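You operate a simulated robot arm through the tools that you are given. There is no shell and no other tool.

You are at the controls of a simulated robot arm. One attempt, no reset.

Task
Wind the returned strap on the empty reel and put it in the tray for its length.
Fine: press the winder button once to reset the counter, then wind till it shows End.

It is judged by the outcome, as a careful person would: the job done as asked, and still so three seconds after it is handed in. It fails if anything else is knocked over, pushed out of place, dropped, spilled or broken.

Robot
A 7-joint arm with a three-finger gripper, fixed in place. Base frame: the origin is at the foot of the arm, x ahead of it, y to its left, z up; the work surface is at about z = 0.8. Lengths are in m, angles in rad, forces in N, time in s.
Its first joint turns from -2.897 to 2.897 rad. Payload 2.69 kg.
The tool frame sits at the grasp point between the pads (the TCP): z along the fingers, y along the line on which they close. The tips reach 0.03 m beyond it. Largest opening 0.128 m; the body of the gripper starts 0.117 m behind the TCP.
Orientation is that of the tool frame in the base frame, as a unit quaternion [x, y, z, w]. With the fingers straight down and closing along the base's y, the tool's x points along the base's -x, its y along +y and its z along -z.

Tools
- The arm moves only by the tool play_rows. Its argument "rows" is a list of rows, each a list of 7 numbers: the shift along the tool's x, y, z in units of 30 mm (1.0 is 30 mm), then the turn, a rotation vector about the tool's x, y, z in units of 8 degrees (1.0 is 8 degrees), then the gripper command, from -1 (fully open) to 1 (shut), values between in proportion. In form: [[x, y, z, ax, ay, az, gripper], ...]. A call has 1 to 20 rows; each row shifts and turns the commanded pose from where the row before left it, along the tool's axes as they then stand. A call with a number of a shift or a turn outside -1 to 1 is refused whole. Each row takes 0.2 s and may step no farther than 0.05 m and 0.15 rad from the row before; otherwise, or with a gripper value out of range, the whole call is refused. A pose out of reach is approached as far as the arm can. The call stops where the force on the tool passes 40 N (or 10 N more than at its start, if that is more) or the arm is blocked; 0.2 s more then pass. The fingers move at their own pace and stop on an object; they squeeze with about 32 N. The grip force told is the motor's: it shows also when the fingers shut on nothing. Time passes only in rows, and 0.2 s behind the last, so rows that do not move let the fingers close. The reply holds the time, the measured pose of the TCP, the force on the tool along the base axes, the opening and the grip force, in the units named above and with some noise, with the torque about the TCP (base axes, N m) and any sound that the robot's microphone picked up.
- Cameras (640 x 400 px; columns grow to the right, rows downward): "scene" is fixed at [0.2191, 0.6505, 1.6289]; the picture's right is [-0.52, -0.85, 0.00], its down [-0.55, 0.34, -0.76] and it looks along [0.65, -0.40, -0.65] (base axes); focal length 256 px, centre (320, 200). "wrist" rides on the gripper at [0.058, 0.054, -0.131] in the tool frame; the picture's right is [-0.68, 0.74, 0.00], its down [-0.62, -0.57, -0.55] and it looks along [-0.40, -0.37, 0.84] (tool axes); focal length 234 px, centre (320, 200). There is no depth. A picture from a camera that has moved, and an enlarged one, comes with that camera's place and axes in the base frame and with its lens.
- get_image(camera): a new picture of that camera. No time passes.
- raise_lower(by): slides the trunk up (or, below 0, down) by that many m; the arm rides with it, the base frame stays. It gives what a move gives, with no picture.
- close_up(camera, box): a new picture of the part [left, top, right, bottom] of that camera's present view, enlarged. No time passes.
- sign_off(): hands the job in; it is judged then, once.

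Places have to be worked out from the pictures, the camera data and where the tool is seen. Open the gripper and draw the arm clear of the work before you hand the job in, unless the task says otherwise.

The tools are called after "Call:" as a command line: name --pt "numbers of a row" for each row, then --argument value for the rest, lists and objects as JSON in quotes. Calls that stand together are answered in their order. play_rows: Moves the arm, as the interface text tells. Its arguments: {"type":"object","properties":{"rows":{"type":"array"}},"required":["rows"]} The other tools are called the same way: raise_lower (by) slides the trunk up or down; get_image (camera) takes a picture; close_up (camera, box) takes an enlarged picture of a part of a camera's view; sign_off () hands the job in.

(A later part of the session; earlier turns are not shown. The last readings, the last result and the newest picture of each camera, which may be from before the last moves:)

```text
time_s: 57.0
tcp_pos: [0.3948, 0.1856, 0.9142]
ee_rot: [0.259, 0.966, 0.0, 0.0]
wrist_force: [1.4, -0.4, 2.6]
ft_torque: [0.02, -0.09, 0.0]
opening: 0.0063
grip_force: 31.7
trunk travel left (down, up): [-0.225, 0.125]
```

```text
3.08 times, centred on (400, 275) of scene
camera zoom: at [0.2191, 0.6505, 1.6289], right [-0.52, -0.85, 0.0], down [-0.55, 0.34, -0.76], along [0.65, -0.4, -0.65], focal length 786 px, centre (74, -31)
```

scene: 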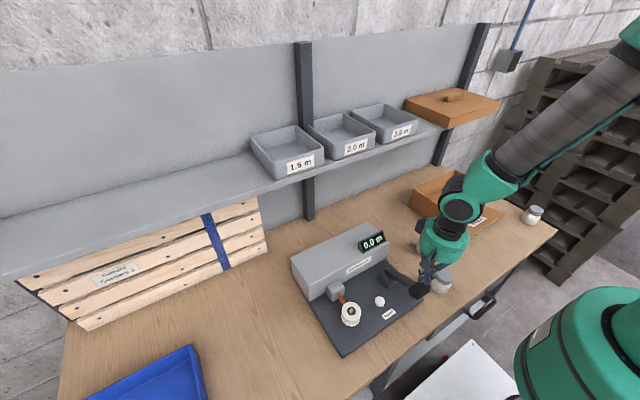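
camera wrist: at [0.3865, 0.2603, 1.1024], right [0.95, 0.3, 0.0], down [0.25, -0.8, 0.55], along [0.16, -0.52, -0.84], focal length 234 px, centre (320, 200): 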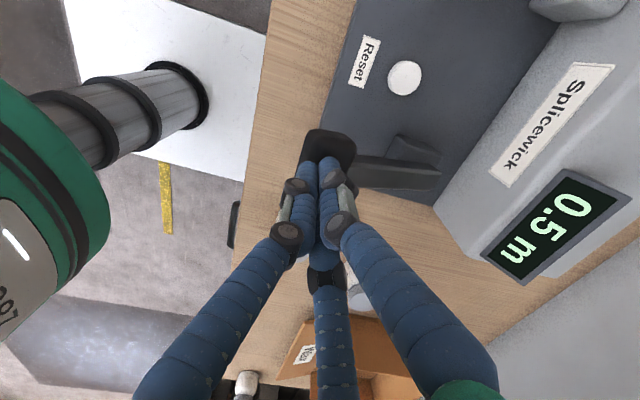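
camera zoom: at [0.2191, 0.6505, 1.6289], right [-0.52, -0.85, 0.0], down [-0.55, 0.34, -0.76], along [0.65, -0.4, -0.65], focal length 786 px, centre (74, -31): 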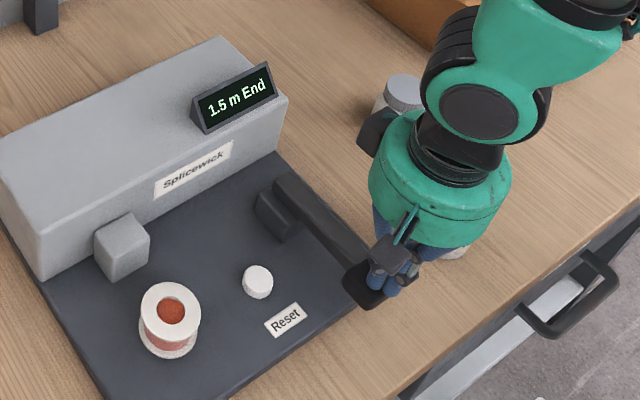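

The display reads "1.5 m End" and the strap has come off the guide, so this reel goes in the 1.5 m tray. I'll let the lever up along its arc and rise clear, then confirm the display.

Call:
play_rows --pt "-0.05 0.03 -0.2 0 0 0 1" --pt "-0.058 0.033 -0.2 0 0 0 1" --pt "-0.07 0.04 -0.2 0 0 0 1" --pt "-0.078 0.045 -0.2 0 0 0 1" --pt "-0.07 0.04 -0.167 0 0 0 1" --pt "-0.087 0.05 -0.167 0 0 0 1" --pt "-0.087 0.05 -0.167 0 0 0 1" --pt "0 0 -0.3 0 0 0 1" --pt "0 0 -0.6 0 0 0 1" --pt "0 0 -0.9 0 0 0 1" --pt "0 0 -0.9 0 0 0 1" --pt "0 0 -0.9 0 0 0 1" --pt "0 0 0 0 0 0 1"

Call:
get_image --camera "wrist"

Call:
close_up --camera "scene" --box '[290, 220, 450, 340]'

Call:
close_up --camera "scene" --box '[230, 90, 430, 220]'

```text
time_s: 59.8
tcp_pos: [0.4117, 0.1866, 1.063]
ee_rot: [0.259, 0.966, 0.001, 0.0]
wrist_force: [-0.3, -0.5, 0.5]
ft_torque: [0.02, -0.03, -0.01]
opening: 0.0022
grip_force: 31.7
trunk travel left (down, up): [-0.225, 0.125]
```

```text
taken
camera wrist: at [0.3875, 0.2614, 1.1953], right [0.95, 0.3, 0.0], down [0.25, -0.8, 0.55], along [0.16, -0.52, -0.84], focal length 234 px, centre (320, 200)
```

wrist: 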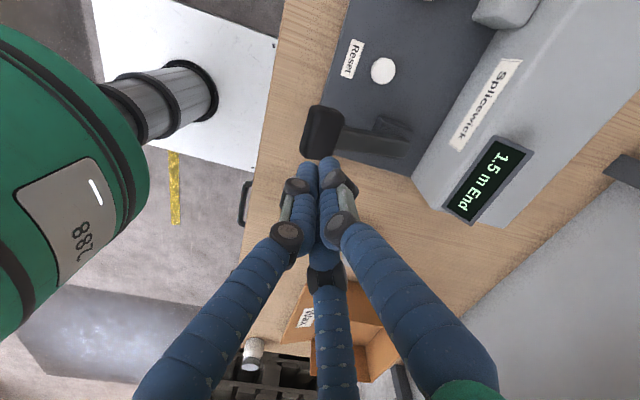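

```text
3.33 times, centred on (370, 280) of scene
camera zoom: at [0.2191, 0.6505, 1.6289], right [-0.52, -0.85, 0.0], down [-0.55, 0.34, -0.76], along [0.65, -0.4, -0.65], focal length 852 px, centre (153, -67)
```

zoom: 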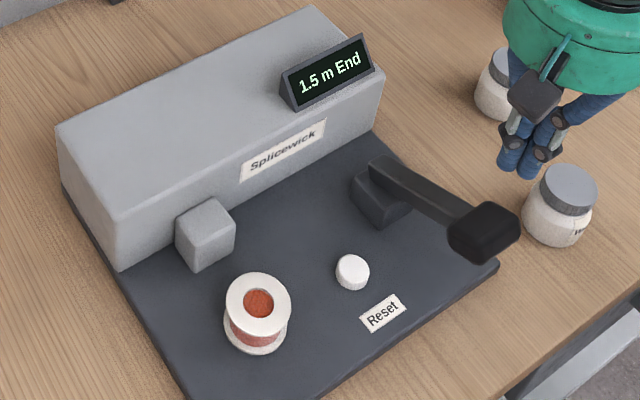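

```text
3.08 times, centred on (330, 155) of scene
camera zoom: at [0.2191, 0.6505, 1.6289], right [-0.52, -0.85, 0.0], down [-0.55, 0.34, -0.76], along [0.65, -0.4, -0.65], focal length 786 px, centre (289, 338)
```

zoom: 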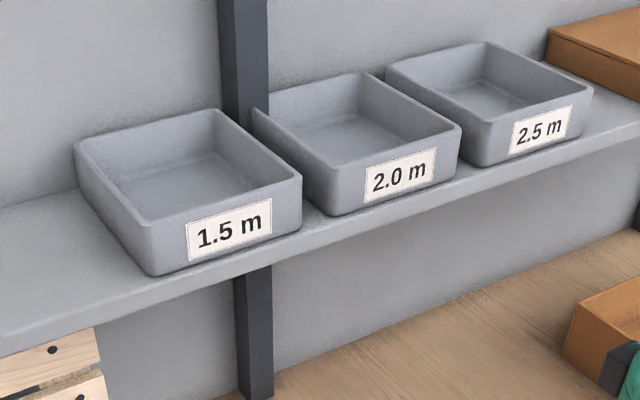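

Winding is complete and the lever is back up. I'll open the gripper and move back over the reel at about (0.4895, 0.3725), staying high.

Call:
play_rows --pt "0.1066 0.8329 0 0 0 0 -0.4" --pt "0.1066 0.8329 0 0 0 0 -0.4" --pt "0.1066 0.8329 0 0 0 0 -0.4" --pt "0.1066 0.8329 0 0 0 0 -0.4" --pt "0.1066 0.8329 0 0 0 0 -0.4" --pt "0.1066 0.8329 0 0 0 0 -0.4" --pt "0.1066 0.8329 0 0 0 0 -0.4" --pt "0.1066 0.8329 0 0 0 0 -0.4" --pt "0 0 0.9 0 0 0 -0.4" --pt "0 0 0.9 0 0 0 -0.4" --pt "0 0 0.9 0 0 0 -0.4" --pt "0 0 0 0 0 0 -0.4"

Call:
get_image --camera "wrist"

Call:
close_up --camera "wrist" --box '[260, 70, 400, 210]'

Call:
close_up --camera "scene" --box '[290, 240, 430, 350]'

```text
time_s: 62.4
tcp_pos: [0.4902, 0.3709, 0.9809]
ee_rot: [0.259, 0.966, 0.001, 0.0]
wrist_force: [0.7, 0.3, -0.5]
ft_torque: [0.02, 0.01, -0.03]
opening: 0.0895
grip_force: 0.0
trunk travel left (down, up): [-0.225, 0.125]
```

```text
taken
camera wrist: at [0.4665, 0.4465, 1.1125], right [0.95, 0.3, 0.0], down [0.25, -0.8, 0.55], along [0.16, -0.52, -0.84], focal length 234 px, centre (320, 200)
```

wrist: 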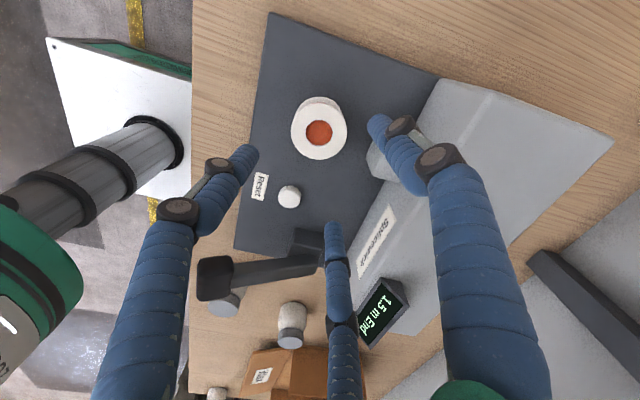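

```text
2.86 times, centred on (330, 140) of wrist
camera zoom: at [0.4665, 0.4465, 1.1125], right [0.95, 0.3, 0.0], down [0.25, -0.8, 0.55], along [0.16, -0.52, -0.84], focal length 669 px, centre (291, 371)
```

zoom: 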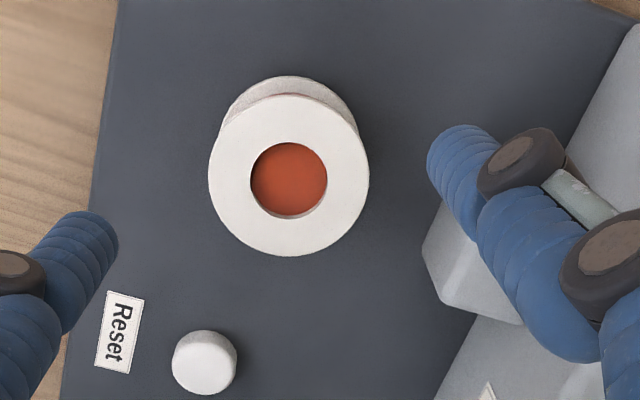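

```text
3.64 times, centred on (360, 295) of scene
camera zoom: at [0.2191, 0.6505, 1.6289], right [-0.52, -0.85, 0.0], down [-0.55, 0.34, -0.76], along [0.65, -0.4, -0.65], focal length 930 px, centre (174, -146)
```

zoom: 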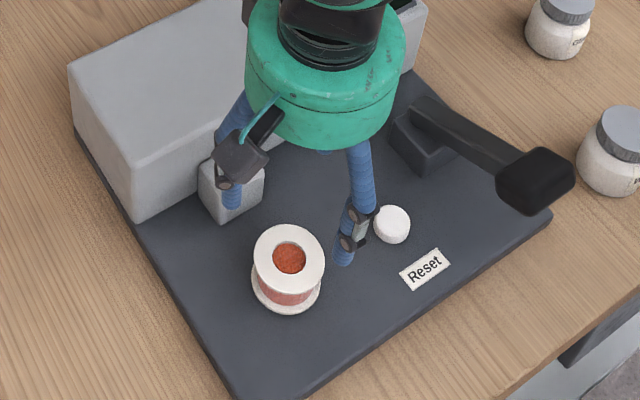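

The reel is on the tool axis to within about 1 mm. I'll go down to the same grip height as before (TCP about 0.856).

Call:
play_rows --pt "0 0 0.8 0 0 0 -0.4" --pt "0 0 0.8 0 0 0 -0.4" --pt "0 0 0.8 0 0 0 -0.4" --pt "0 0 0.7 0 0 0 -0.4" --pt "0 0 0.5 0 0 0 -0.4" --pt "0 0 0.35 0 0 0 -0.4" --pt "0 0 0.2 0 0 0 -0.4" --pt "0 0 0 0 0 0 -0.4"

Call:
get_image --camera "wrist"

```text
time_s: 64.2
tcp_pos: [0.4917, 0.3719, 0.8571]
ee_rot: [0.26, 0.966, 0.0, 0.0]
wrist_force: [-0.4, -0.1, 0.0]
ft_torque: [0.02, 0.01, 0.02]
opening: 0.0899
grip_force: 0.1
trunk travel left (down, up): [-0.225, 0.125]
```

```text
taken
camera wrist: at [0.4667, 0.4467, 0.9887], right [0.95, 0.3, 0.0], down [0.25, -0.8, 0.55], along [0.16, -0.52, -0.84], focal length 234 px, centre (320, 200)
```

wrist: 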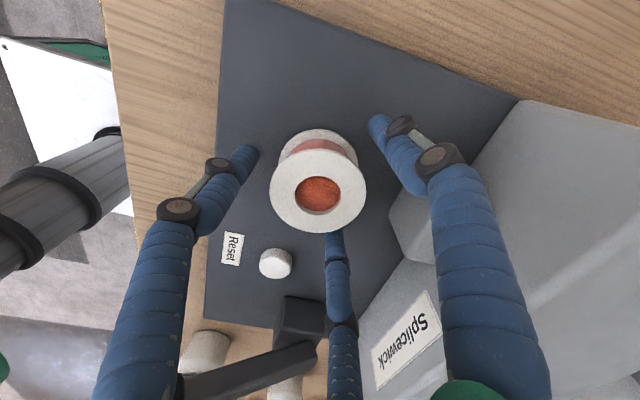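

Everything is centred. I'll go 1.5 mm deeper for a firmer hold, then close.

Call:
play_rows --pt "0 0 0.05 0 0 0 -0.4" --pt "0 0 0 0 0 0 -0.1" --pt "0 0 0 0 0 0 0.1" --pt "0 0 0 0 0 0 1" --pt "0 0 0 0 0 0 1" --pt "0 0 0 0 0 0 1" --pt "0 0 0 0 0 0 1"

Call:
close_up --camera "wrist" --box '[240, 100, 400, 260]'

```text
time_s: 65.8
tcp_pos: [0.4906, 0.3708, 0.8554]
ee_rot: [0.26, 0.966, 0.0, 0.0]
wrist_force: [0.1, 0.8, 2.8]
ft_torque: [0.03, -0.02, 0.03]
opening: 0.0581
grip_force: 32.2
trunk travel left (down, up): [-0.225, 0.125]
```

```text
2.50 times, centred on (320, 180) of wrist
camera zoom: at [0.4666, 0.4467, 0.9873], right [0.95, 0.3, 0.0], down [0.25, -0.8, 0.55], along [0.16, -0.52, -0.84], focal length 585 px, centre (320, 250)
```

zoom: 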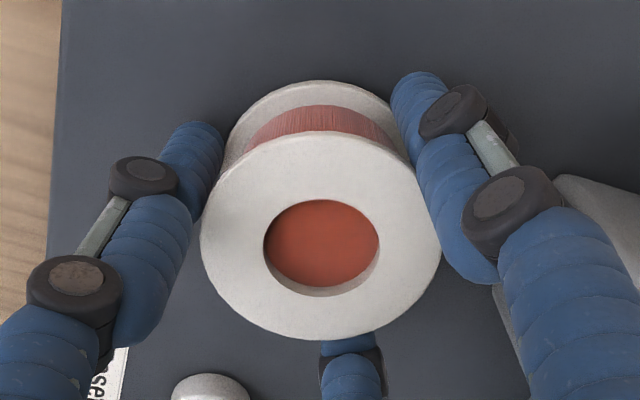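

It's gripped (0.058, 32 N). I'll lift slowly off the post, 2–3 mm steps first.

Call:
play_rows --pt "0 0 -0.05 0 0 0 1" --pt "0 0 -0.07 0 0 0 1" --pt "0 0 -0.07 0 0 0 1" --pt "0 0 -0.08 0 0 0 1" --pt "0 0 -0.09 0 0 0 1" --pt "0 0 -0.1 0 0 0 1" --pt "0 0 -0.1 0 0 0 1"

Call:
close_up --camera "wrist" --box '[240, 100, 400, 260]'

Call:
close_up --camera "scene" --box '[310, 265, 410, 340]'

```text
time_s: 67.4
tcp_pos: [0.4906, 0.3712, 0.8733]
ee_rot: [0.26, 0.965, 0.0, 0.0]
wrist_force: [0.0, -0.1, -1.1]
ft_torque: [0.02, -0.02, 0.03]
opening: 0.0579
grip_force: 31.9
trunk travel left (down, up): [-0.225, 0.125]
```

```text
2.50 times, centred on (320, 180) of wrist
camera zoom: at [0.4658, 0.4463, 1.0049], right [0.95, 0.3, 0.0], down [0.25, -0.8, 0.55], along [0.16, -0.52, -0.84], focal length 585 px, centre (320, 250)
```

zoom: 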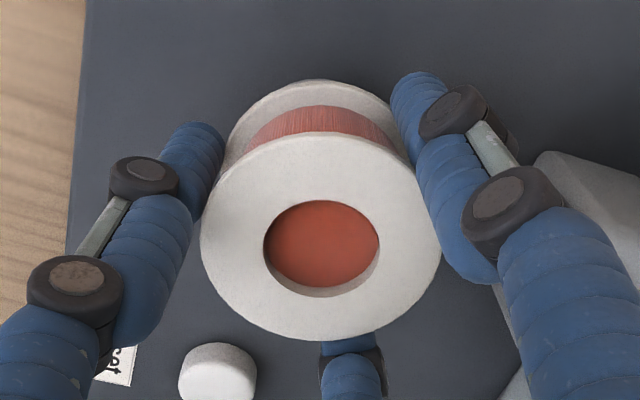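

```text
5.33 times, centred on (360, 302) of scene
camera zoom: at [0.2191, 0.6505, 1.6289], right [-0.52, -0.85, 0.0], down [-0.55, 0.34, -0.76], along [0.65, -0.4, -0.65], focal length 1363 px, centre (107, -347)
```

zoom: 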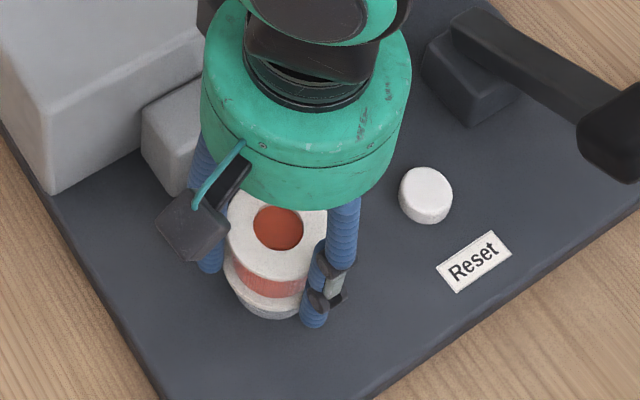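

The reel is rising with the gripper. I'll keep the lift slow until it's well above the post.

Call:
play_rows --pt "0 0 -0.1 0 0 0 1" --pt "0 0 -0.13 0 0 0 1" --pt "0 0 -0.16 0 0 0 1" --pt "0 0 -0.2 0 0 0 1" --pt "0 0 -0.2 0 0 0 1" --pt "0 0 -0.2 0 0 0 1" --pt "0 0 -0.2 0 0 0 1" --pt "0 0 -0.2 0 0 0 1" --pt "0 0 -0.2 0 0 0 1" --pt "0 0 -0.2 0 0 0 1" --pt "0 0 -0.2 0 0 0 1" --pt "0 0 -0.2 0 0 0 1" --pt "0 0 -0.2 0 0 0 1" --pt "0 0 -0.2 0 0 0 1" --pt "0 0 -0.2 0 0 0 1" --pt "0 0 -0.2 0 0 0 1" --pt "0 0 -0.2 0 0 0 1" --pt "0 0 -0.2 0 0 0 1" --pt "0 0 -0.16 0 0 0 1" --pt "0 0 -0.1 0 0 0 1"

Call:
get_image --camera "wrist"

Call:
get_image --camera "scene"

```text
time_s: 71.6
tcp_pos: [0.4902, 0.3705, 0.9834]
ee_rot: [0.259, 0.966, 0.0, 0.0]
wrist_force: [0.8, 0.4, -0.9]
ft_torque: [0.01, 0.03, 0.04]
opening: 0.0581
grip_force: 31.9
trunk travel left (down, up): [-0.225, 0.125]
```

```text
taken
camera wrist: at [0.4663, 0.4464, 1.1147], right [0.95, 0.3, 0.0], down [0.25, -0.8, 0.55], along [0.16, -0.52, -0.84], focal length 234 px, centre (320, 200)
```

wrist: 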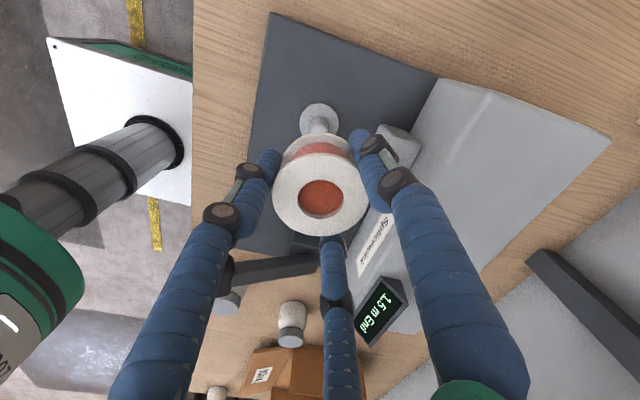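

```text
taken
```

scene: 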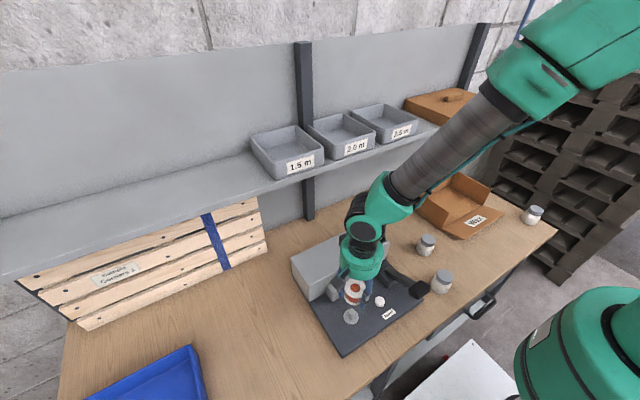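

The reel is held securely. From the scene view, the 1.5 m tray spans about x 0.765–0.932 and y 0.304–0.457, with its rim near 1.272 and its floor near 1.22. I'll raise the reel vertically and smoothly first.

Call:
play_rows --pt "0 0 -0.15 0 0 0 1" --pt "0 0 -0.25 0 0 0 1" --pt "0 0 -0.35 0 0 0 1" --pt "0 0 -0.4 0 0 0 1" --pt "0 0 -0.4 0 0 0 1" --pt "0 0 -0.4 0 0 0 1" --pt "0 0 -0.4 0 0 0 1" --pt "0 0 -0.4 0 0 0 1" --pt "0 0 -0.4 0 0 0 1" --pt "0 0 -0.4 0 0 0 1" --pt "0 0 -0.4 0 0 0 1" --pt "0 0 -0.4 0 0 0 1" --pt "0 0 -0.4 0 0 0 1" --pt "0 0 -0.4 0 0 0 1" --pt "0 0 -0.4 0 0 0 1" --pt "0 0 -0.4 0 0 0 1" --pt "0 0 -0.4 0 0 0 1" --pt "0 0 -0.35 0 0 0 1" --pt "0 0 -0.25 0 0 0 1" --pt "0 0 -0.15 0 0 0 1"

Call:
get_image --camera "wrist"

```text
time_s: 75.8
tcp_pos: [0.4899, 0.3705, 1.1948]
ee_rot: [0.259, 0.966, 0.0, 0.001]
wrist_force: [-0.7, -0.6, -1.4]
ft_torque: [0.01, 0.0, 0.01]
opening: 0.0584
grip_force: 32.1
trunk travel left (down, up): [-0.225, 0.125]
```

```text
taken
camera wrist: at [0.4662, 0.4466, 1.3272], right [0.95, 0.3, 0.0], down [0.25, -0.8, 0.55], along [0.16, -0.52, -0.84], focal length 234 px, centre (320, 200)
```

wrist: 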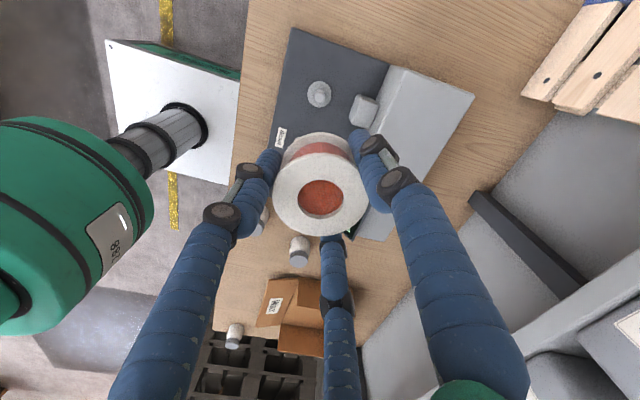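

The hold hasn't shifted at z = 1.195. I'll keep rising to about 1.41 so the reel clears the tray rims.

Call:
play_rows --pt "0 0 -0.15 0 0 0 1" --pt "0 0 -0.25 0 0 0 1" --pt "0 0 -0.35 0 0 0 1" --pt "0 0 -0.4 0 0 0 1" --pt "0 0 -0.4 0 0 0 1" --pt "0 0 -0.4 0 0 0 1" --pt "0 0 -0.4 0 0 0 1" --pt "0 0 -0.4 0 0 0 1" --pt "0 0 -0.4 0 0 0 1" --pt "0 0 -0.4 0 0 0 1" --pt "0 0 -0.4 0 0 0 1" --pt "0 0 -0.4 0 0 0 1" --pt "0 0 -0.4 0 0 0 1" --pt "0 0 -0.4 0 0 0 1" --pt "0 0 -0.4 0 0 0 1" --pt "0 0 -0.4 0 0 0 1" --pt "0 0 -0.4 0 0 0 1" --pt "0 0 -0.35 0 0 0 1" --pt "0 0 -0.25 0 0 0 1" --pt "0 0 -0.15 0 0 0 1"

Call:
get_image --camera "wrist"

Call:
get_image --camera "scene"

```text
time_s: 80.0
tcp_pos: [0.4899, 0.3697, 1.4076]
ee_rot: [0.259, 0.966, 0.0, -0.001]
wrist_force: [0.0, -0.1, -1.3]
ft_torque: [-0.02, 0.0, -0.01]
opening: 0.0582
grip_force: 32.4
trunk travel left (down, up): [-0.225, 0.125]
```

```text
taken
camera wrist: at [0.4651, 0.4461, 1.5399], right [0.95, 0.3, 0.0], down [0.25, -0.8, 0.55], along [0.16, -0.52, -0.84], focal length 234 px, centre (320, 200)
```

wrist: 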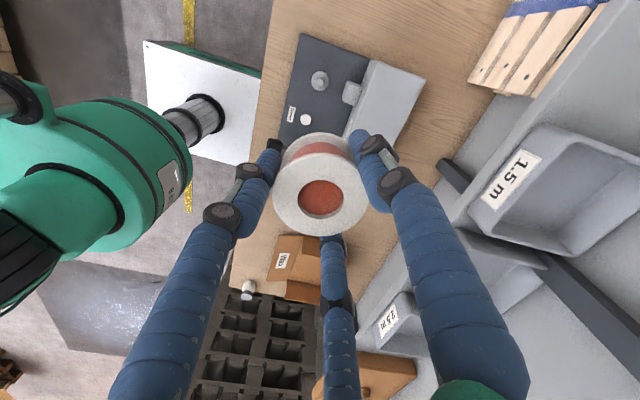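

```text
taken
```

scene: 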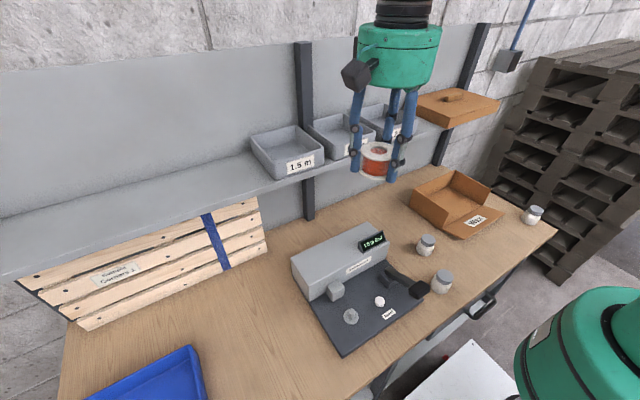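

The reel is now high enough, and the 1.5 m tray is on the right in the wrist view. I'll carry it level toward the tray at (0.845, 0.381), about 0.21 m for now.

Call:
play_rows --pt "-0.136 0.084 0 0 0 0 1" --pt "-0.221 0.1365 0 0 0 0 1" --pt "-0.289 0.1785 0 0 0 0 1" --pt "-0.34 0.21 0 0 0 0 1" --pt "-0.34 0.21 0 0 0 0 1" --pt "-0.34 0.21 0 0 0 0 1" --pt "-0.34 0.21 0 0 0 0 1" --pt "-0.34 0.21 0 0 0 0 1" --pt "-0.34 0.21 0 0 0 0 1" --pt "-0.34 0.21 0 0 0 0 1" --pt "-0.34 0.21 0 0 0 0 1" --pt "-0.34 0.21 0 0 0 0 1" --pt "-0.34 0.21 0 0 0 0 1" --pt "-0.34 0.21 0 0 0 0 1" --pt "-0.34 0.21 0 0 0 0 1" --pt "-0.34 0.21 0 0 0 0 1" --pt "-0.34 0.21 0 0 0 0 1" --pt "-0.289 0.1785 0 0 0 0 1" --pt "-0.221 0.1365 0 0 0 0 1" --pt "-0.136 0.084 0 0 0 0 1"

Call:
get_image --camera "wrist"

Call:
get_image --camera "scene"

```text
time_s: 84.2
tcp_pos: [0.7033, 0.3777, 1.4092]
ee_rot: [0.259, 0.966, 0.0, 0.0]
wrist_force: [-0.3, -0.1, -1.1]
ft_torque: [-0.02, -0.04, 0.01]
opening: 0.0579
grip_force: 31.7
trunk travel left (down, up): [-0.225, 0.125]
```

```text
taken
camera wrist: at [0.679, 0.4532, 1.5406], right [0.95, 0.3, 0.0], down [0.25, -0.8, 0.55], along [0.16, -0.52, -0.84], focal length 234 px, centre (320, 200)
```

wrist: 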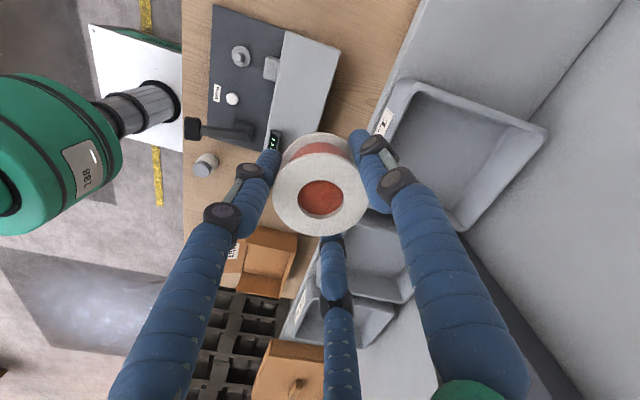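

```text
taken
```

scene: 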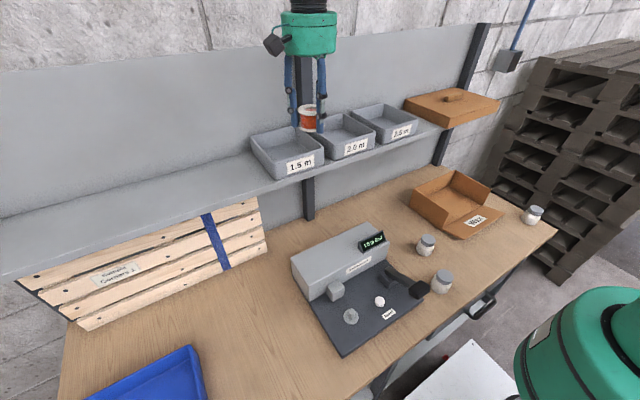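

From this closer view the tray spans x 0.768–0.945 and y 0.303–0.453, and it's empty. I'll continue level to (0.85, 0.379).

Call:
play_rows --pt "-0.1319 0.0777 0 0 0 0 1" --pt "-0.2143 0.1263 0 0 0 0 1" --pt "-0.2802 0.1652 0 0 0 0 1" --pt "-0.3297 0.1943 0 0 0 0 1" --pt "-0.3297 0.1943 0 0 0 0 1" --pt "-0.3297 0.1943 0 0 0 0 1" --pt "-0.3297 0.1943 0 0 0 0 1" --pt "-0.3297 0.1943 0 0 0 0 1" --pt "-0.3297 0.1943 0 0 0 0 1" --pt "-0.3297 0.1943 0 0 0 0 1" --pt "-0.3297 0.1943 0 0 0 0 1" --pt "-0.3297 0.1943 0 0 0 0 1" --pt "-0.2802 0.1652 0 0 0 0 1" --pt "-0.2143 0.1263 0 0 0 0 1" --pt "-0.1319 0.0777 0 0 0 0 1" --pt "0 0 0 0 0 0 1"

Call:
get_image --camera "wrist"

Call:
get_image --camera "scene"

Call:
close_up --camera "scene" --box '[220, 0, 400, 200]'

```text
time_s: 87.6
tcp_pos: [0.8503, 0.3794, 1.4064]
ee_rot: [0.26, 0.966, 0.0, 0.0]
wrist_force: [1.1, 0.2, -1.7]
ft_torque: [0.04, 0.01, 0.02]
opening: 0.0582
grip_force: 31.7
trunk travel left (down, up): [-0.225, 0.125]
```

```text
taken
camera wrist: at [0.8272, 0.4543, 1.5398], right [0.95, 0.3, 0.0], down [0.25, -0.8, 0.55], along [0.16, -0.52, -0.84], focal length 234 px, centre (320, 200)
```

wrist: 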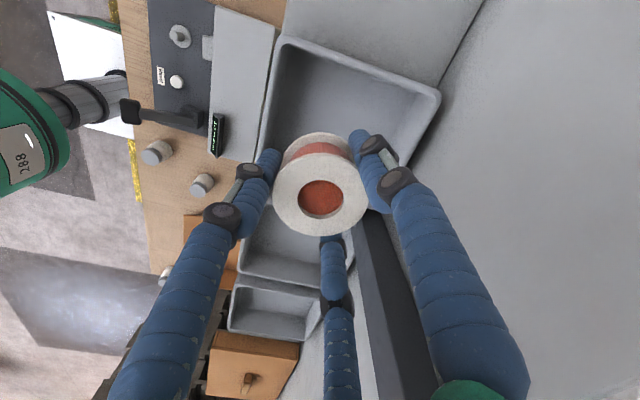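

```text
taken
```

scene: 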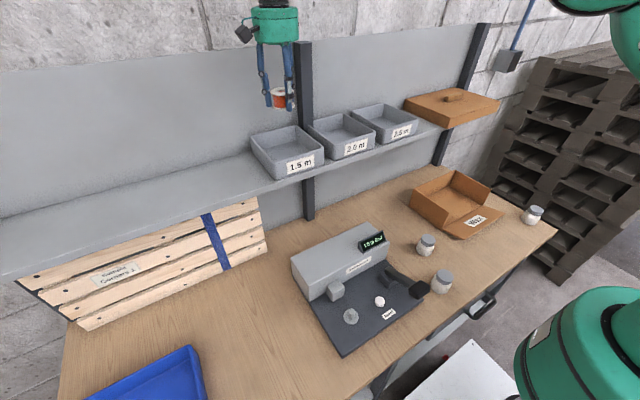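

```text
2.00 times, centred on (310, 100) of scene
camera zoom: at [0.2191, 0.6505, 1.6289], right [-0.52, -0.85, 0.0], down [-0.55, 0.34, -0.76], along [0.65, -0.4, -0.65], focal length 511 px, centre (340, 400)
```

zoom: 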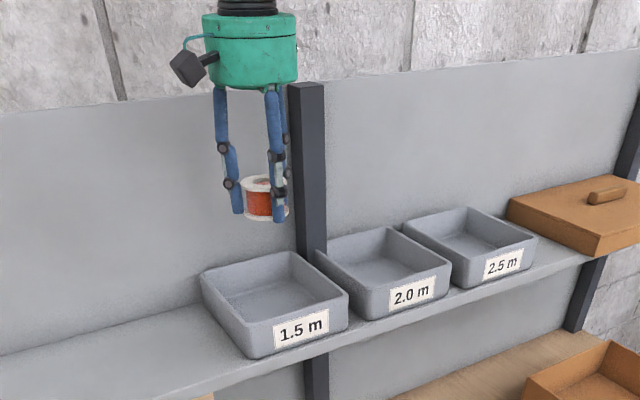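

The reel is over the 1.5 m tray. I want a better fix on the rim height and edges before lowering, so I'll enlarge the views of the tray.

Call:
close_up --camera "wrist" --box '[230, 10, 470, 160]'

Call:
close_up --camera "scene" --box '[240, 110, 340, 190]'

Call:
close_up --camera "wrist" --box '[220, 110, 420, 260]'

```text
2.67 times, centred on (350, 85) of wrist
camera zoom: at [0.8272, 0.4543, 1.5398], right [0.95, 0.3, 0.0], down [0.25, -0.8, 0.55], along [0.16, -0.52, -0.84], focal length 624 px, centre (240, 507)
```

zoom: 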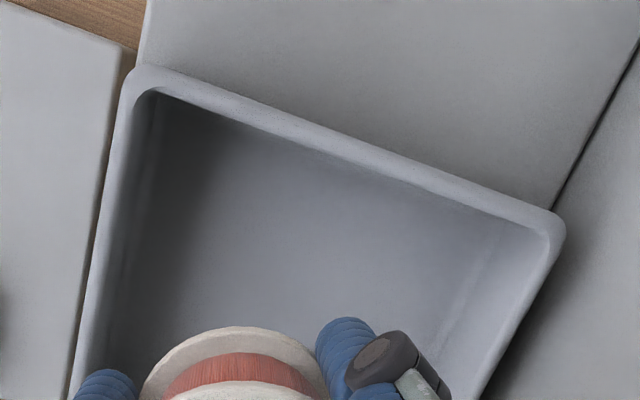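

```text
5.00 times, centred on (290, 150) of scene
camera zoom: at [0.2191, 0.6505, 1.6289], right [-0.52, -0.85, 0.0], down [-0.55, 0.34, -0.76], along [0.65, -0.4, -0.65], focal length 1278 px, centre (470, 450)
```

zoom: 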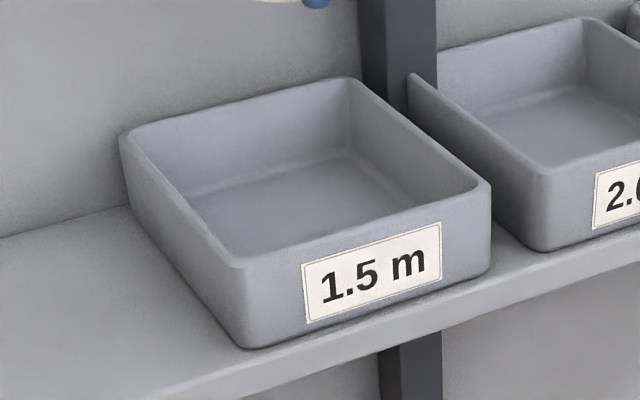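

```text
2.67 times, centred on (320, 185) of wrist
camera zoom: at [0.8272, 0.4543, 1.5398], right [0.95, 0.3, 0.0], down [0.25, -0.8, 0.55], along [0.16, -0.52, -0.84], focal length 624 px, centre (320, 240)
```

zoom: 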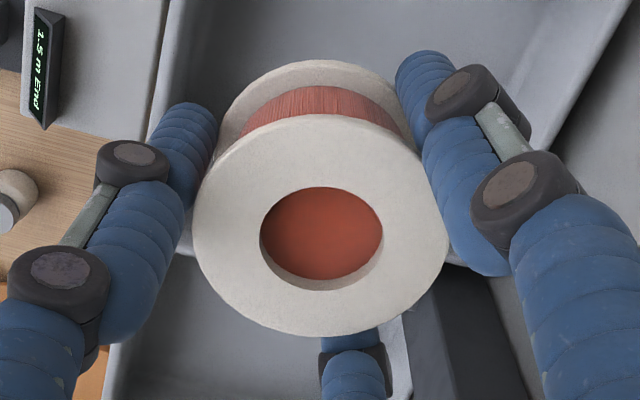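

The scene and wrist views now agree on the tray:
- **Extent:** x 0.787–0.964, y 0.291–0.453.
- **Heights:** rim at about z = 1.258, floor at about 1.21.

I'll shift to (0.868, 0.372) near its centre and lower until the reel is just above the rim.

Call:
play_rows --pt "-0.215 0.028 0 0 0 0 1" --pt "-0.215 0.028 0 0 0 0 1" --pt "-0.215 0.028 0 0 0 0 1" --pt "0 0 0.15 0 0 0 1" --pt "0 0 0.3 0 0 0 1" --pt "0 0 0.4 0 0 0 1" --pt "0 0 0.4 0 0 0 1" --pt "0 0 0.4 0 0 0 1" --pt "0 0 0.4 0 0 0 1" --pt "0 0 0.4 0 0 0 1" --pt "0 0 0.4 0 0 0 1" --pt "0 0 0.3 0 0 0 1" --pt "0 0 0.2 0 0 0 1" --pt "0 0 0.1 0 0 0 1" --pt "0 0 0 0 0 0 1"

Call:
get_image --camera "wrist"

Call:
close_up --camera "scene" --box '[210, 50, 370, 190]'

```text
time_s: 90.8
tcp_pos: [0.8687, 0.3698, 1.304]
ee_rot: [0.259, 0.966, 0.001, 0.0]
wrist_force: [0.2, -0.6, -0.8]
ft_torque: [-0.02, -0.01, 0.0]
opening: 0.0578
grip_force: 32.5
trunk travel left (down, up): [-0.225, 0.125]
```

```text
taken
camera wrist: at [0.8442, 0.4451, 1.4364], right [0.95, 0.3, 0.0], down [0.25, -0.8, 0.55], along [0.16, -0.52, -0.84], focal length 234 px, centre (320, 200)
```

wrist: 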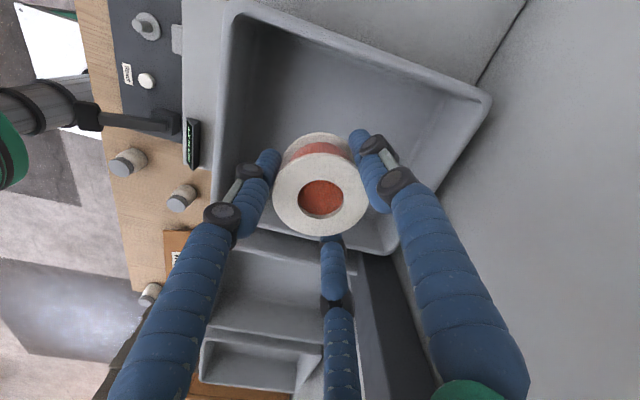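

```text
2.86 times, centred on (290, 120) of scene
camera zoom: at [0.2191, 0.6505, 1.6289], right [-0.52, -0.85, 0.0], down [-0.55, 0.34, -0.76], along [0.65, -0.4, -0.65], focal length 730 px, centre (406, 429)
```

zoom: 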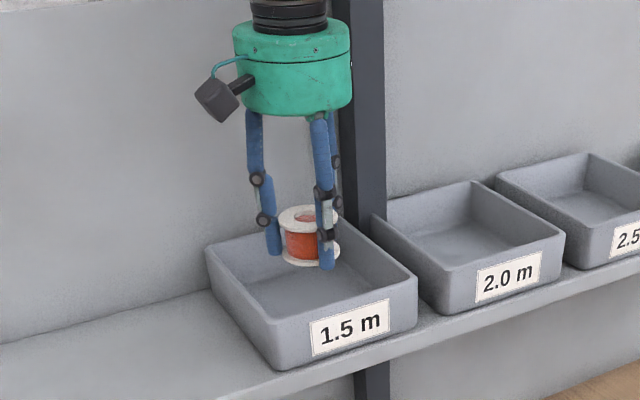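

The tips and reel are well inside the tray outline. I'll trim 5 mm toward the centre and lower to just above the floor (TCP about 1.254).

Call:
play_rows --pt "-0.093 0.17 0 0 0 0 1" --pt "0 0 0.1 0 0 0 1" --pt "0 0 0.2 0 0 0 1" --pt "0 0 0.25 0 0 0 1" --pt "0 0 0.25 0 0 0 1" --pt "0 0 0.25 0 0 0 1" --pt "0 0 0.2 0 0 0 1" --pt "0 0 0.15 0 0 0 1" --pt "0 0 0.1 0 0 0 1" --pt "0 0 0.08 0 0 0 1"

Call:
get_image --camera "wrist"

Call:
close_up --camera "scene" --box '[220, 80, 360, 190]'

```text
time_s: 93.0
tcp_pos: [0.8746, 0.3733, 1.2579]
ee_rot: [0.26, 0.966, 0.0, -0.001]
wrist_force: [0.8, 0.4, -1.0]
ft_torque: [0.01, 0.0, -0.01]
opening: 0.058
grip_force: 32.4
trunk travel left (down, up): [-0.225, 0.125]
```

```text
taken
camera wrist: at [0.849, 0.4488, 1.3892], right [0.95, 0.3, 0.0], down [0.25, -0.8, 0.55], along [0.16, -0.52, -0.84], focal length 234 px, centre (320, 200)
```

wrist: 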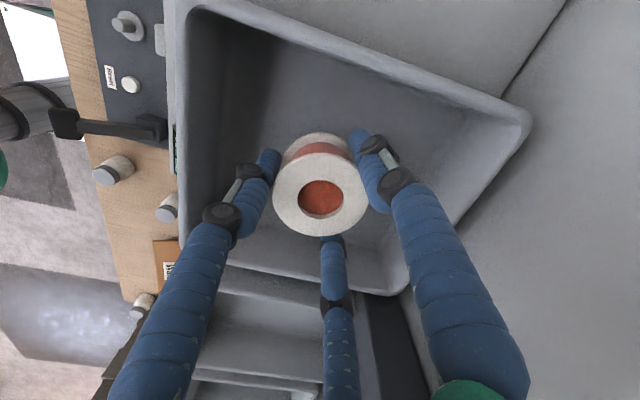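

```text
3.64 times, centred on (290, 135) of scene
camera zoom: at [0.2191, 0.6505, 1.6289], right [-0.52, -0.85, 0.0], down [-0.55, 0.34, -0.76], along [0.65, -0.4, -0.65], focal length 930 px, centre (429, 436)
```

zoom: 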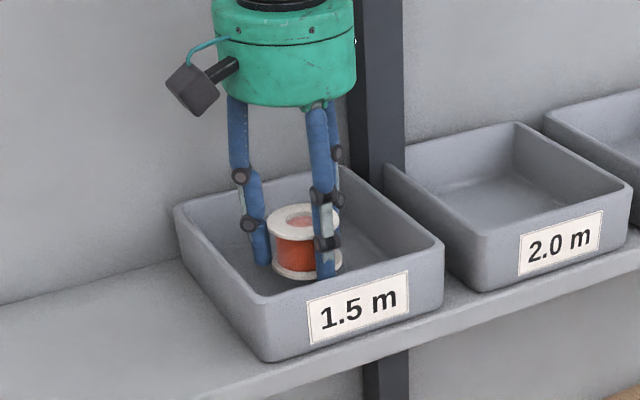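

The reel is inside the tray just above the floor, with no contact yet. I'll lower in about 1.2 mm steps until it touches.

Call:
play_rows --pt "0 0 0.04 0 0 0 1" --pt "0 0 0.04 0 0 0 1" --pt "0 0 0.04 0 0 0 1" --pt "0 0 0.04 0 0 0 1" --pt "0 0 0.04 0 0 0 1" --pt "0 0 0.04 0 0 0 1"

Call:
close_up --camera "scene" --box '[220, 80, 360, 190]'

```text
time_s: 94.4
tcp_pos: [0.8741, 0.3737, 1.2489]
ee_rot: [0.26, 0.966, 0.0, 0.0]
wrist_force: [0.2, 0.0, -1.0]
ft_torque: [-0.01, 0.02, 0.05]
opening: 0.0579
grip_force: 31.7
trunk travel left (down, up): [-0.225, 0.125]
```

```text
3.64 times, centred on (290, 135) of scene
camera zoom: at [0.2191, 0.6505, 1.6289], right [-0.52, -0.85, 0.0], down [-0.55, 0.34, -0.76], along [0.65, -0.4, -0.65], focal length 930 px, centre (429, 436)
```

zoom: 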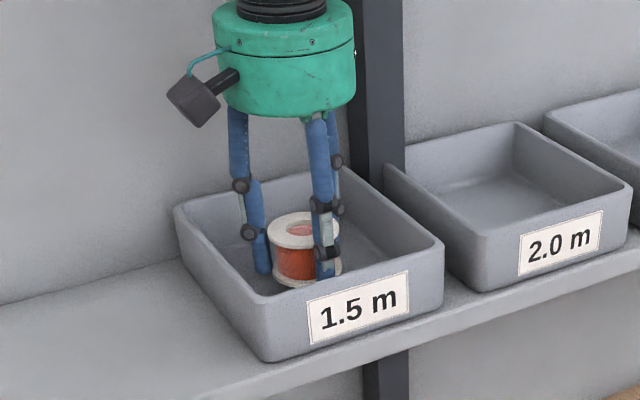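

No contact yet at a TCP of 1.249. I'll continue with 1 mm steps.

Call:
play_rows --pt "0 0 0.035 0 0 0 1" --pt "0 0 0.035 0 0 0 1" --pt "0 0 0.035 0 0 0 1" --pt "0 0 0.035 0 0 0 1"

Call:
close_up --camera "scene" --box '[220, 80, 360, 190]'

```text
time_s: 95.4
tcp_pos: [0.8739, 0.3735, 1.2446]
ee_rot: [0.26, 0.966, -0.001, 0.0]
wrist_force: [0.7, 0.3, -1.2]
ft_torque: [0.0, -0.02, 0.04]
opening: 0.0579
grip_force: 32.2
trunk travel left (down, up): [-0.225, 0.125]
```

```text
3.64 times, centred on (290, 135) of scene
camera zoom: at [0.2191, 0.6505, 1.6289], right [-0.52, -0.85, 0.0], down [-0.55, 0.34, -0.76], along [0.65, -0.4, -0.65], focal length 930 px, centre (429, 436)
```

zoom: 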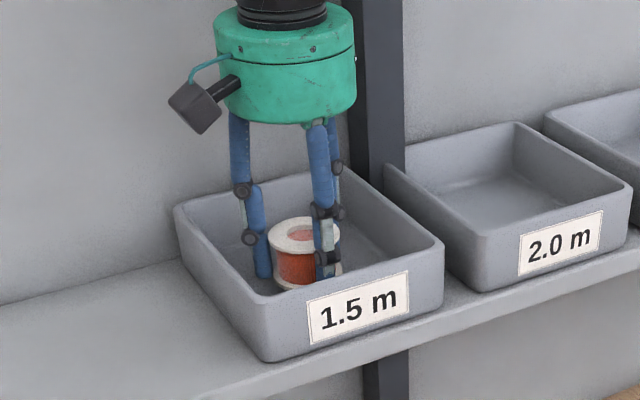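

Still free at 1.2446 (force −1.2 N is only the reel's weight). I'll keep stepping down 1 mm at a time.

Call:
play_rows --pt "0 0 0.035 0 0 0 1" --pt "0 0 0.035 0 0 0 1" --pt "0 0 0.035 0 0 0 1" --pt "0 0 0.035 0 0 0 1"

Call:
close_up --camera "scene" --box '[220, 80, 360, 190]'

```text
time_s: 96.4
tcp_pos: [0.8738, 0.3727, 1.2406]
ee_rot: [0.259, 0.966, 0.001, 0.0]
wrist_force: [0.5, -0.3, -0.8]
ft_torque: [0.02, -0.03, 0.0]
opening: 0.0582
grip_force: 32.0
trunk travel left (down, up): [-0.225, 0.125]
```

```text
3.64 times, centred on (290, 135) of scene
camera zoom: at [0.2191, 0.6505, 1.6289], right [-0.52, -0.85, 0.0], down [-0.55, 0.34, -0.76], along [0.65, -0.4, -0.65], focal length 930 px, centre (429, 436)
```

zoom: 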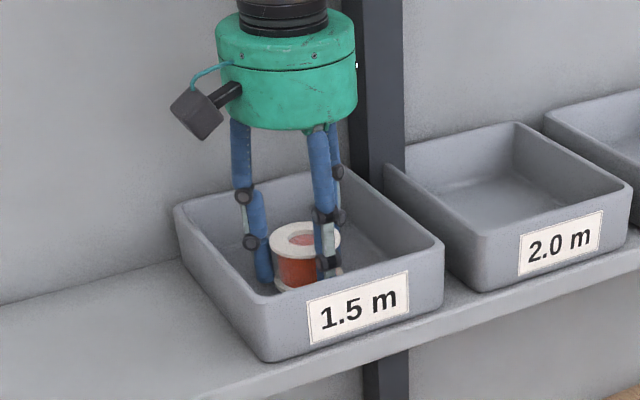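

There's still no contact at 1.2406, so the tray floor is a bit lower than I estimated. I'll continue in 1 mm steps, checking force.

Call:
play_rows --pt "0 0 0.035 0 0 0 1" --pt "0 0 0.035 0 0 0 1" --pt "0 0 0.035 0 0 0 1" --pt "0 0 0.035 0 0 0 1"

Call:
close_up --camera "wrist" --box '[240, 100, 400, 260]'

```text
time_s: 97.4
tcp_pos: [0.8742, 0.3739, 1.2364]
ee_rot: [0.259, 0.966, 0.0, 0.0]
wrist_force: [0.0, 0.5, -0.9]
ft_torque: [0.0, -0.01, 0.01]
opening: 0.0579
grip_force: 31.8
trunk travel left (down, up): [-0.225, 0.125]
```

```text
2.50 times, centred on (320, 180) of wrist
camera zoom: at [0.849, 0.4492, 1.3683], right [0.95, 0.3, 0.0], down [0.25, -0.8, 0.55], along [0.16, -0.52, -0.84], focal length 585 px, centre (320, 250)
```

zoom: 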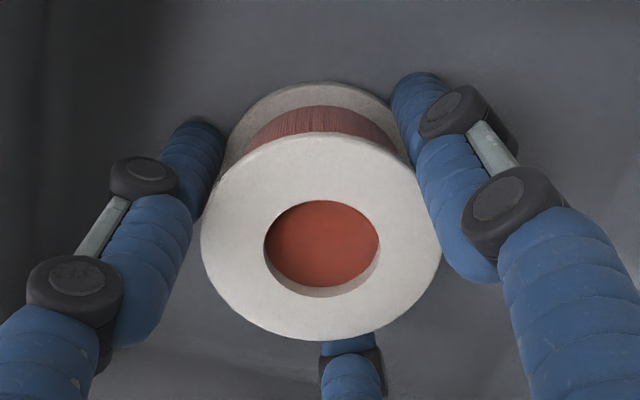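

Still only the reel's weight is showing, and shadows suggest the floor is very close. I'll continue in 1 mm steps.

Call:
play_rows --pt "0 0 0.035 0 0 0 1" --pt "0 0 0.035 0 0 0 1" --pt "0 0 0.035 0 0 0 1"

Call:
close_up --camera "wrist" --box '[240, 100, 400, 260]'

Call:
close_up --camera "scene" --box '[220, 80, 360, 190]'

```text
time_s: 98.2
tcp_pos: [0.8733, 0.3726, 1.2355]
ee_rot: [0.26, 0.966, 0.001, 0.001]
wrist_force: [1.2, -1.5, 14.3]
ft_torque: [-0.04, 0.62, 0.17]
opening: 0.058
grip_force: 32.3
trunk travel left (down, up): [-0.225, 0.125]
```

```text
2.50 times, centred on (320, 180) of wrist
camera zoom: at [0.8486, 0.4491, 1.3677], right [0.95, 0.3, 0.0], down [0.25, -0.8, 0.55], along [0.17, -0.52, -0.84], focal length 585 px, centre (320, 250)
```

zoom: 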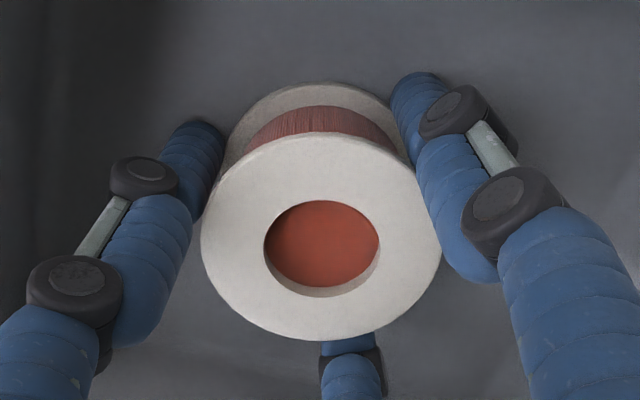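

```text
3.64 times, centred on (290, 135) of scene
camera zoom: at [0.2191, 0.6505, 1.6289], right [-0.52, -0.85, 0.0], down [-0.55, 0.34, -0.76], along [0.65, -0.4, -0.65], focal length 930 px, centre (429, 436)
```

zoom: 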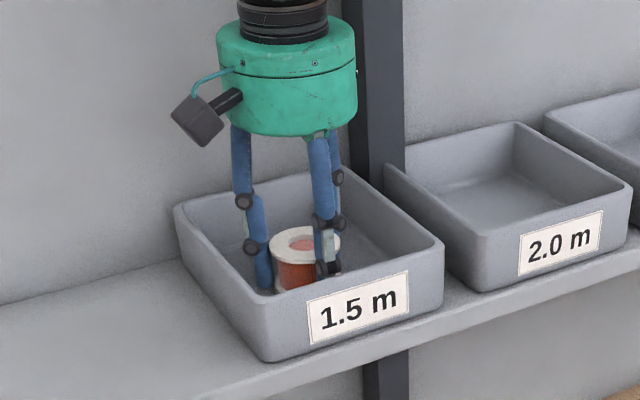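

The 14 N contact shows the reel resting on the tray floor. I'll ease up 1 mm and open just enough to release, so the fingers stay clear of the tray walls.

Call:
play_rows --pt "0 0 -0.035 0 0 0 1" --pt "0 0 0 0 0 0 0.05" --pt "0 0 0 0 0 0 -0.05" --pt "0 0 0 0 0 0 -0.15" --pt "0 0 0 0 0 0 -0.2" --pt "0 0 0 0 0 0 -0.2"

Call:
close_up --camera "wrist" --box '[200, 60, 440, 280]'

Call:
close_up --camera "scene" --box '[220, 80, 360, 190]'

```text
time_s: 99.6
tcp_pos: [0.8728, 0.3735, 1.2339]
ee_rot: [0.259, 0.966, 0.0, 0.0]
wrist_force: [0.1, -0.2, 4.1]
ft_torque: [-0.03, 0.11, 0.03]
opening: 0.077
grip_force: 0.1
trunk travel left (down, up): [-0.225, 0.125]
```

```text
1.82 times, centred on (320, 170) of wrist
camera zoom: at [0.8487, 0.4488, 1.366], right [0.95, 0.3, 0.0], down [0.25, -0.8, 0.55], along [0.16, -0.52, -0.84], focal length 426 px, centre (320, 254)
```

zoom: 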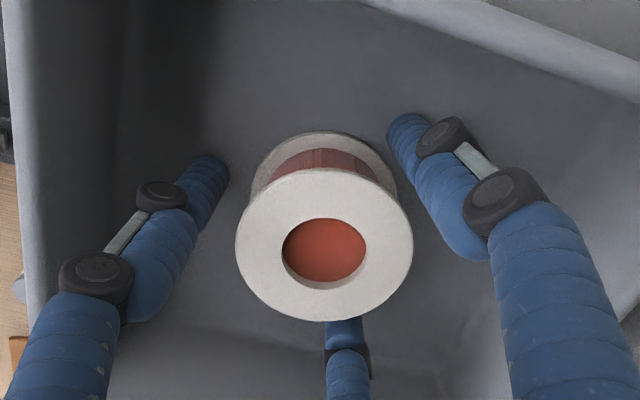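

```text
3.64 times, centred on (290, 135) of scene
camera zoom: at [0.2191, 0.6505, 1.6289], right [-0.52, -0.85, 0.0], down [-0.55, 0.34, -0.76], along [0.65, -0.4, -0.65], focal length 930 px, centre (429, 436)
```

zoom: 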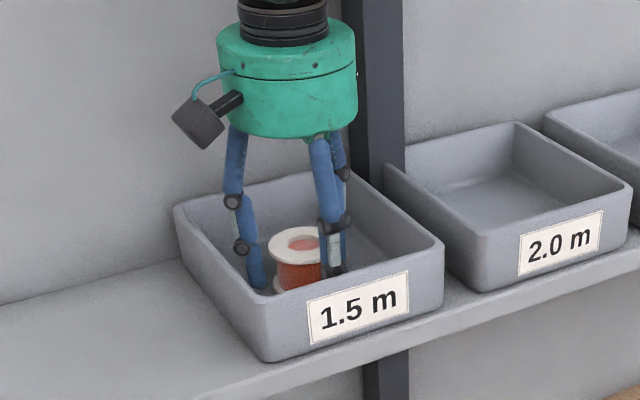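

The reel is released and standing upright in the tray, with the fingers clear of it. I'll rise straight up, slowly at first.

Call:
play_rows --pt "0 0 -0.1 0 0 0 -0.2" --pt "0 0 -0.2 0 0 0 -0.2" --pt "0 0 -0.3 0 0 0 -0.2" --pt "0 0 -0.5 0 0 0 -0.2" --pt "0 0 -0.7 0 0 0 -0.2" --pt "0 0 -0.9 0 0 0 -0.2" --pt "0 0 -0.9 0 0 0 -0.2" --pt "0 0 -0.9 0 0 0 -0.2" --pt "0 0 -0.9 0 0 0 -0.2" --pt "0 0 -0.5 0 0 0 -0.2"

Call:
get_image --camera "wrist"

Call:
get_image --camera "scene"

Call:
close_up --camera "scene" --box '[220, 80, 360, 190]'

```text
time_s: 101.8
tcp_pos: [0.8739, 0.3755, 1.4107]
ee_rot: [0.26, 0.966, -0.001, 0.0]
wrist_force: [-0.3, -0.1, 0.1]
ft_torque: [0.0, 0.01, -0.02]
opening: 0.0766
grip_force: 0.1
trunk travel left (down, up): [-0.225, 0.125]
```

```text
taken
camera wrist: at [0.8484, 0.451, 1.5427], right [0.95, 0.3, 0.0], down [0.25, -0.8, 0.55], along [0.16, -0.52, -0.84], focal length 234 px, centre (320, 200)
```

wrist: 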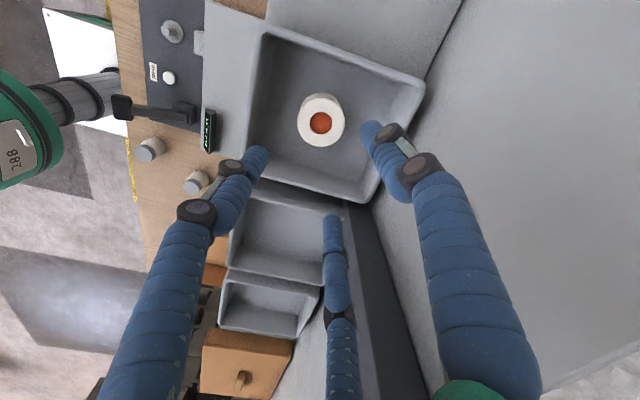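

```text
taken
```

scene: 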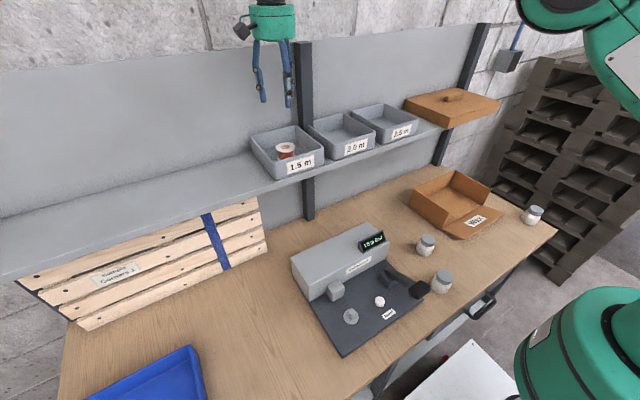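

```text
3.64 times, centred on (290, 135) of scene
camera zoom: at [0.2191, 0.6505, 1.6289], right [-0.52, -0.85, 0.0], down [-0.55, 0.34, -0.76], along [0.65, -0.4, -0.65], focal length 930 px, centre (429, 436)
```

zoom: 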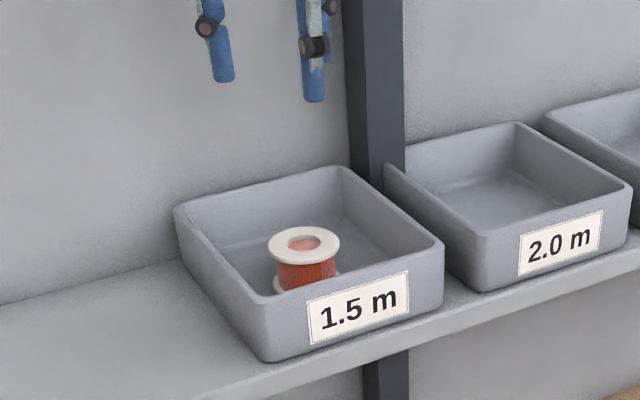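

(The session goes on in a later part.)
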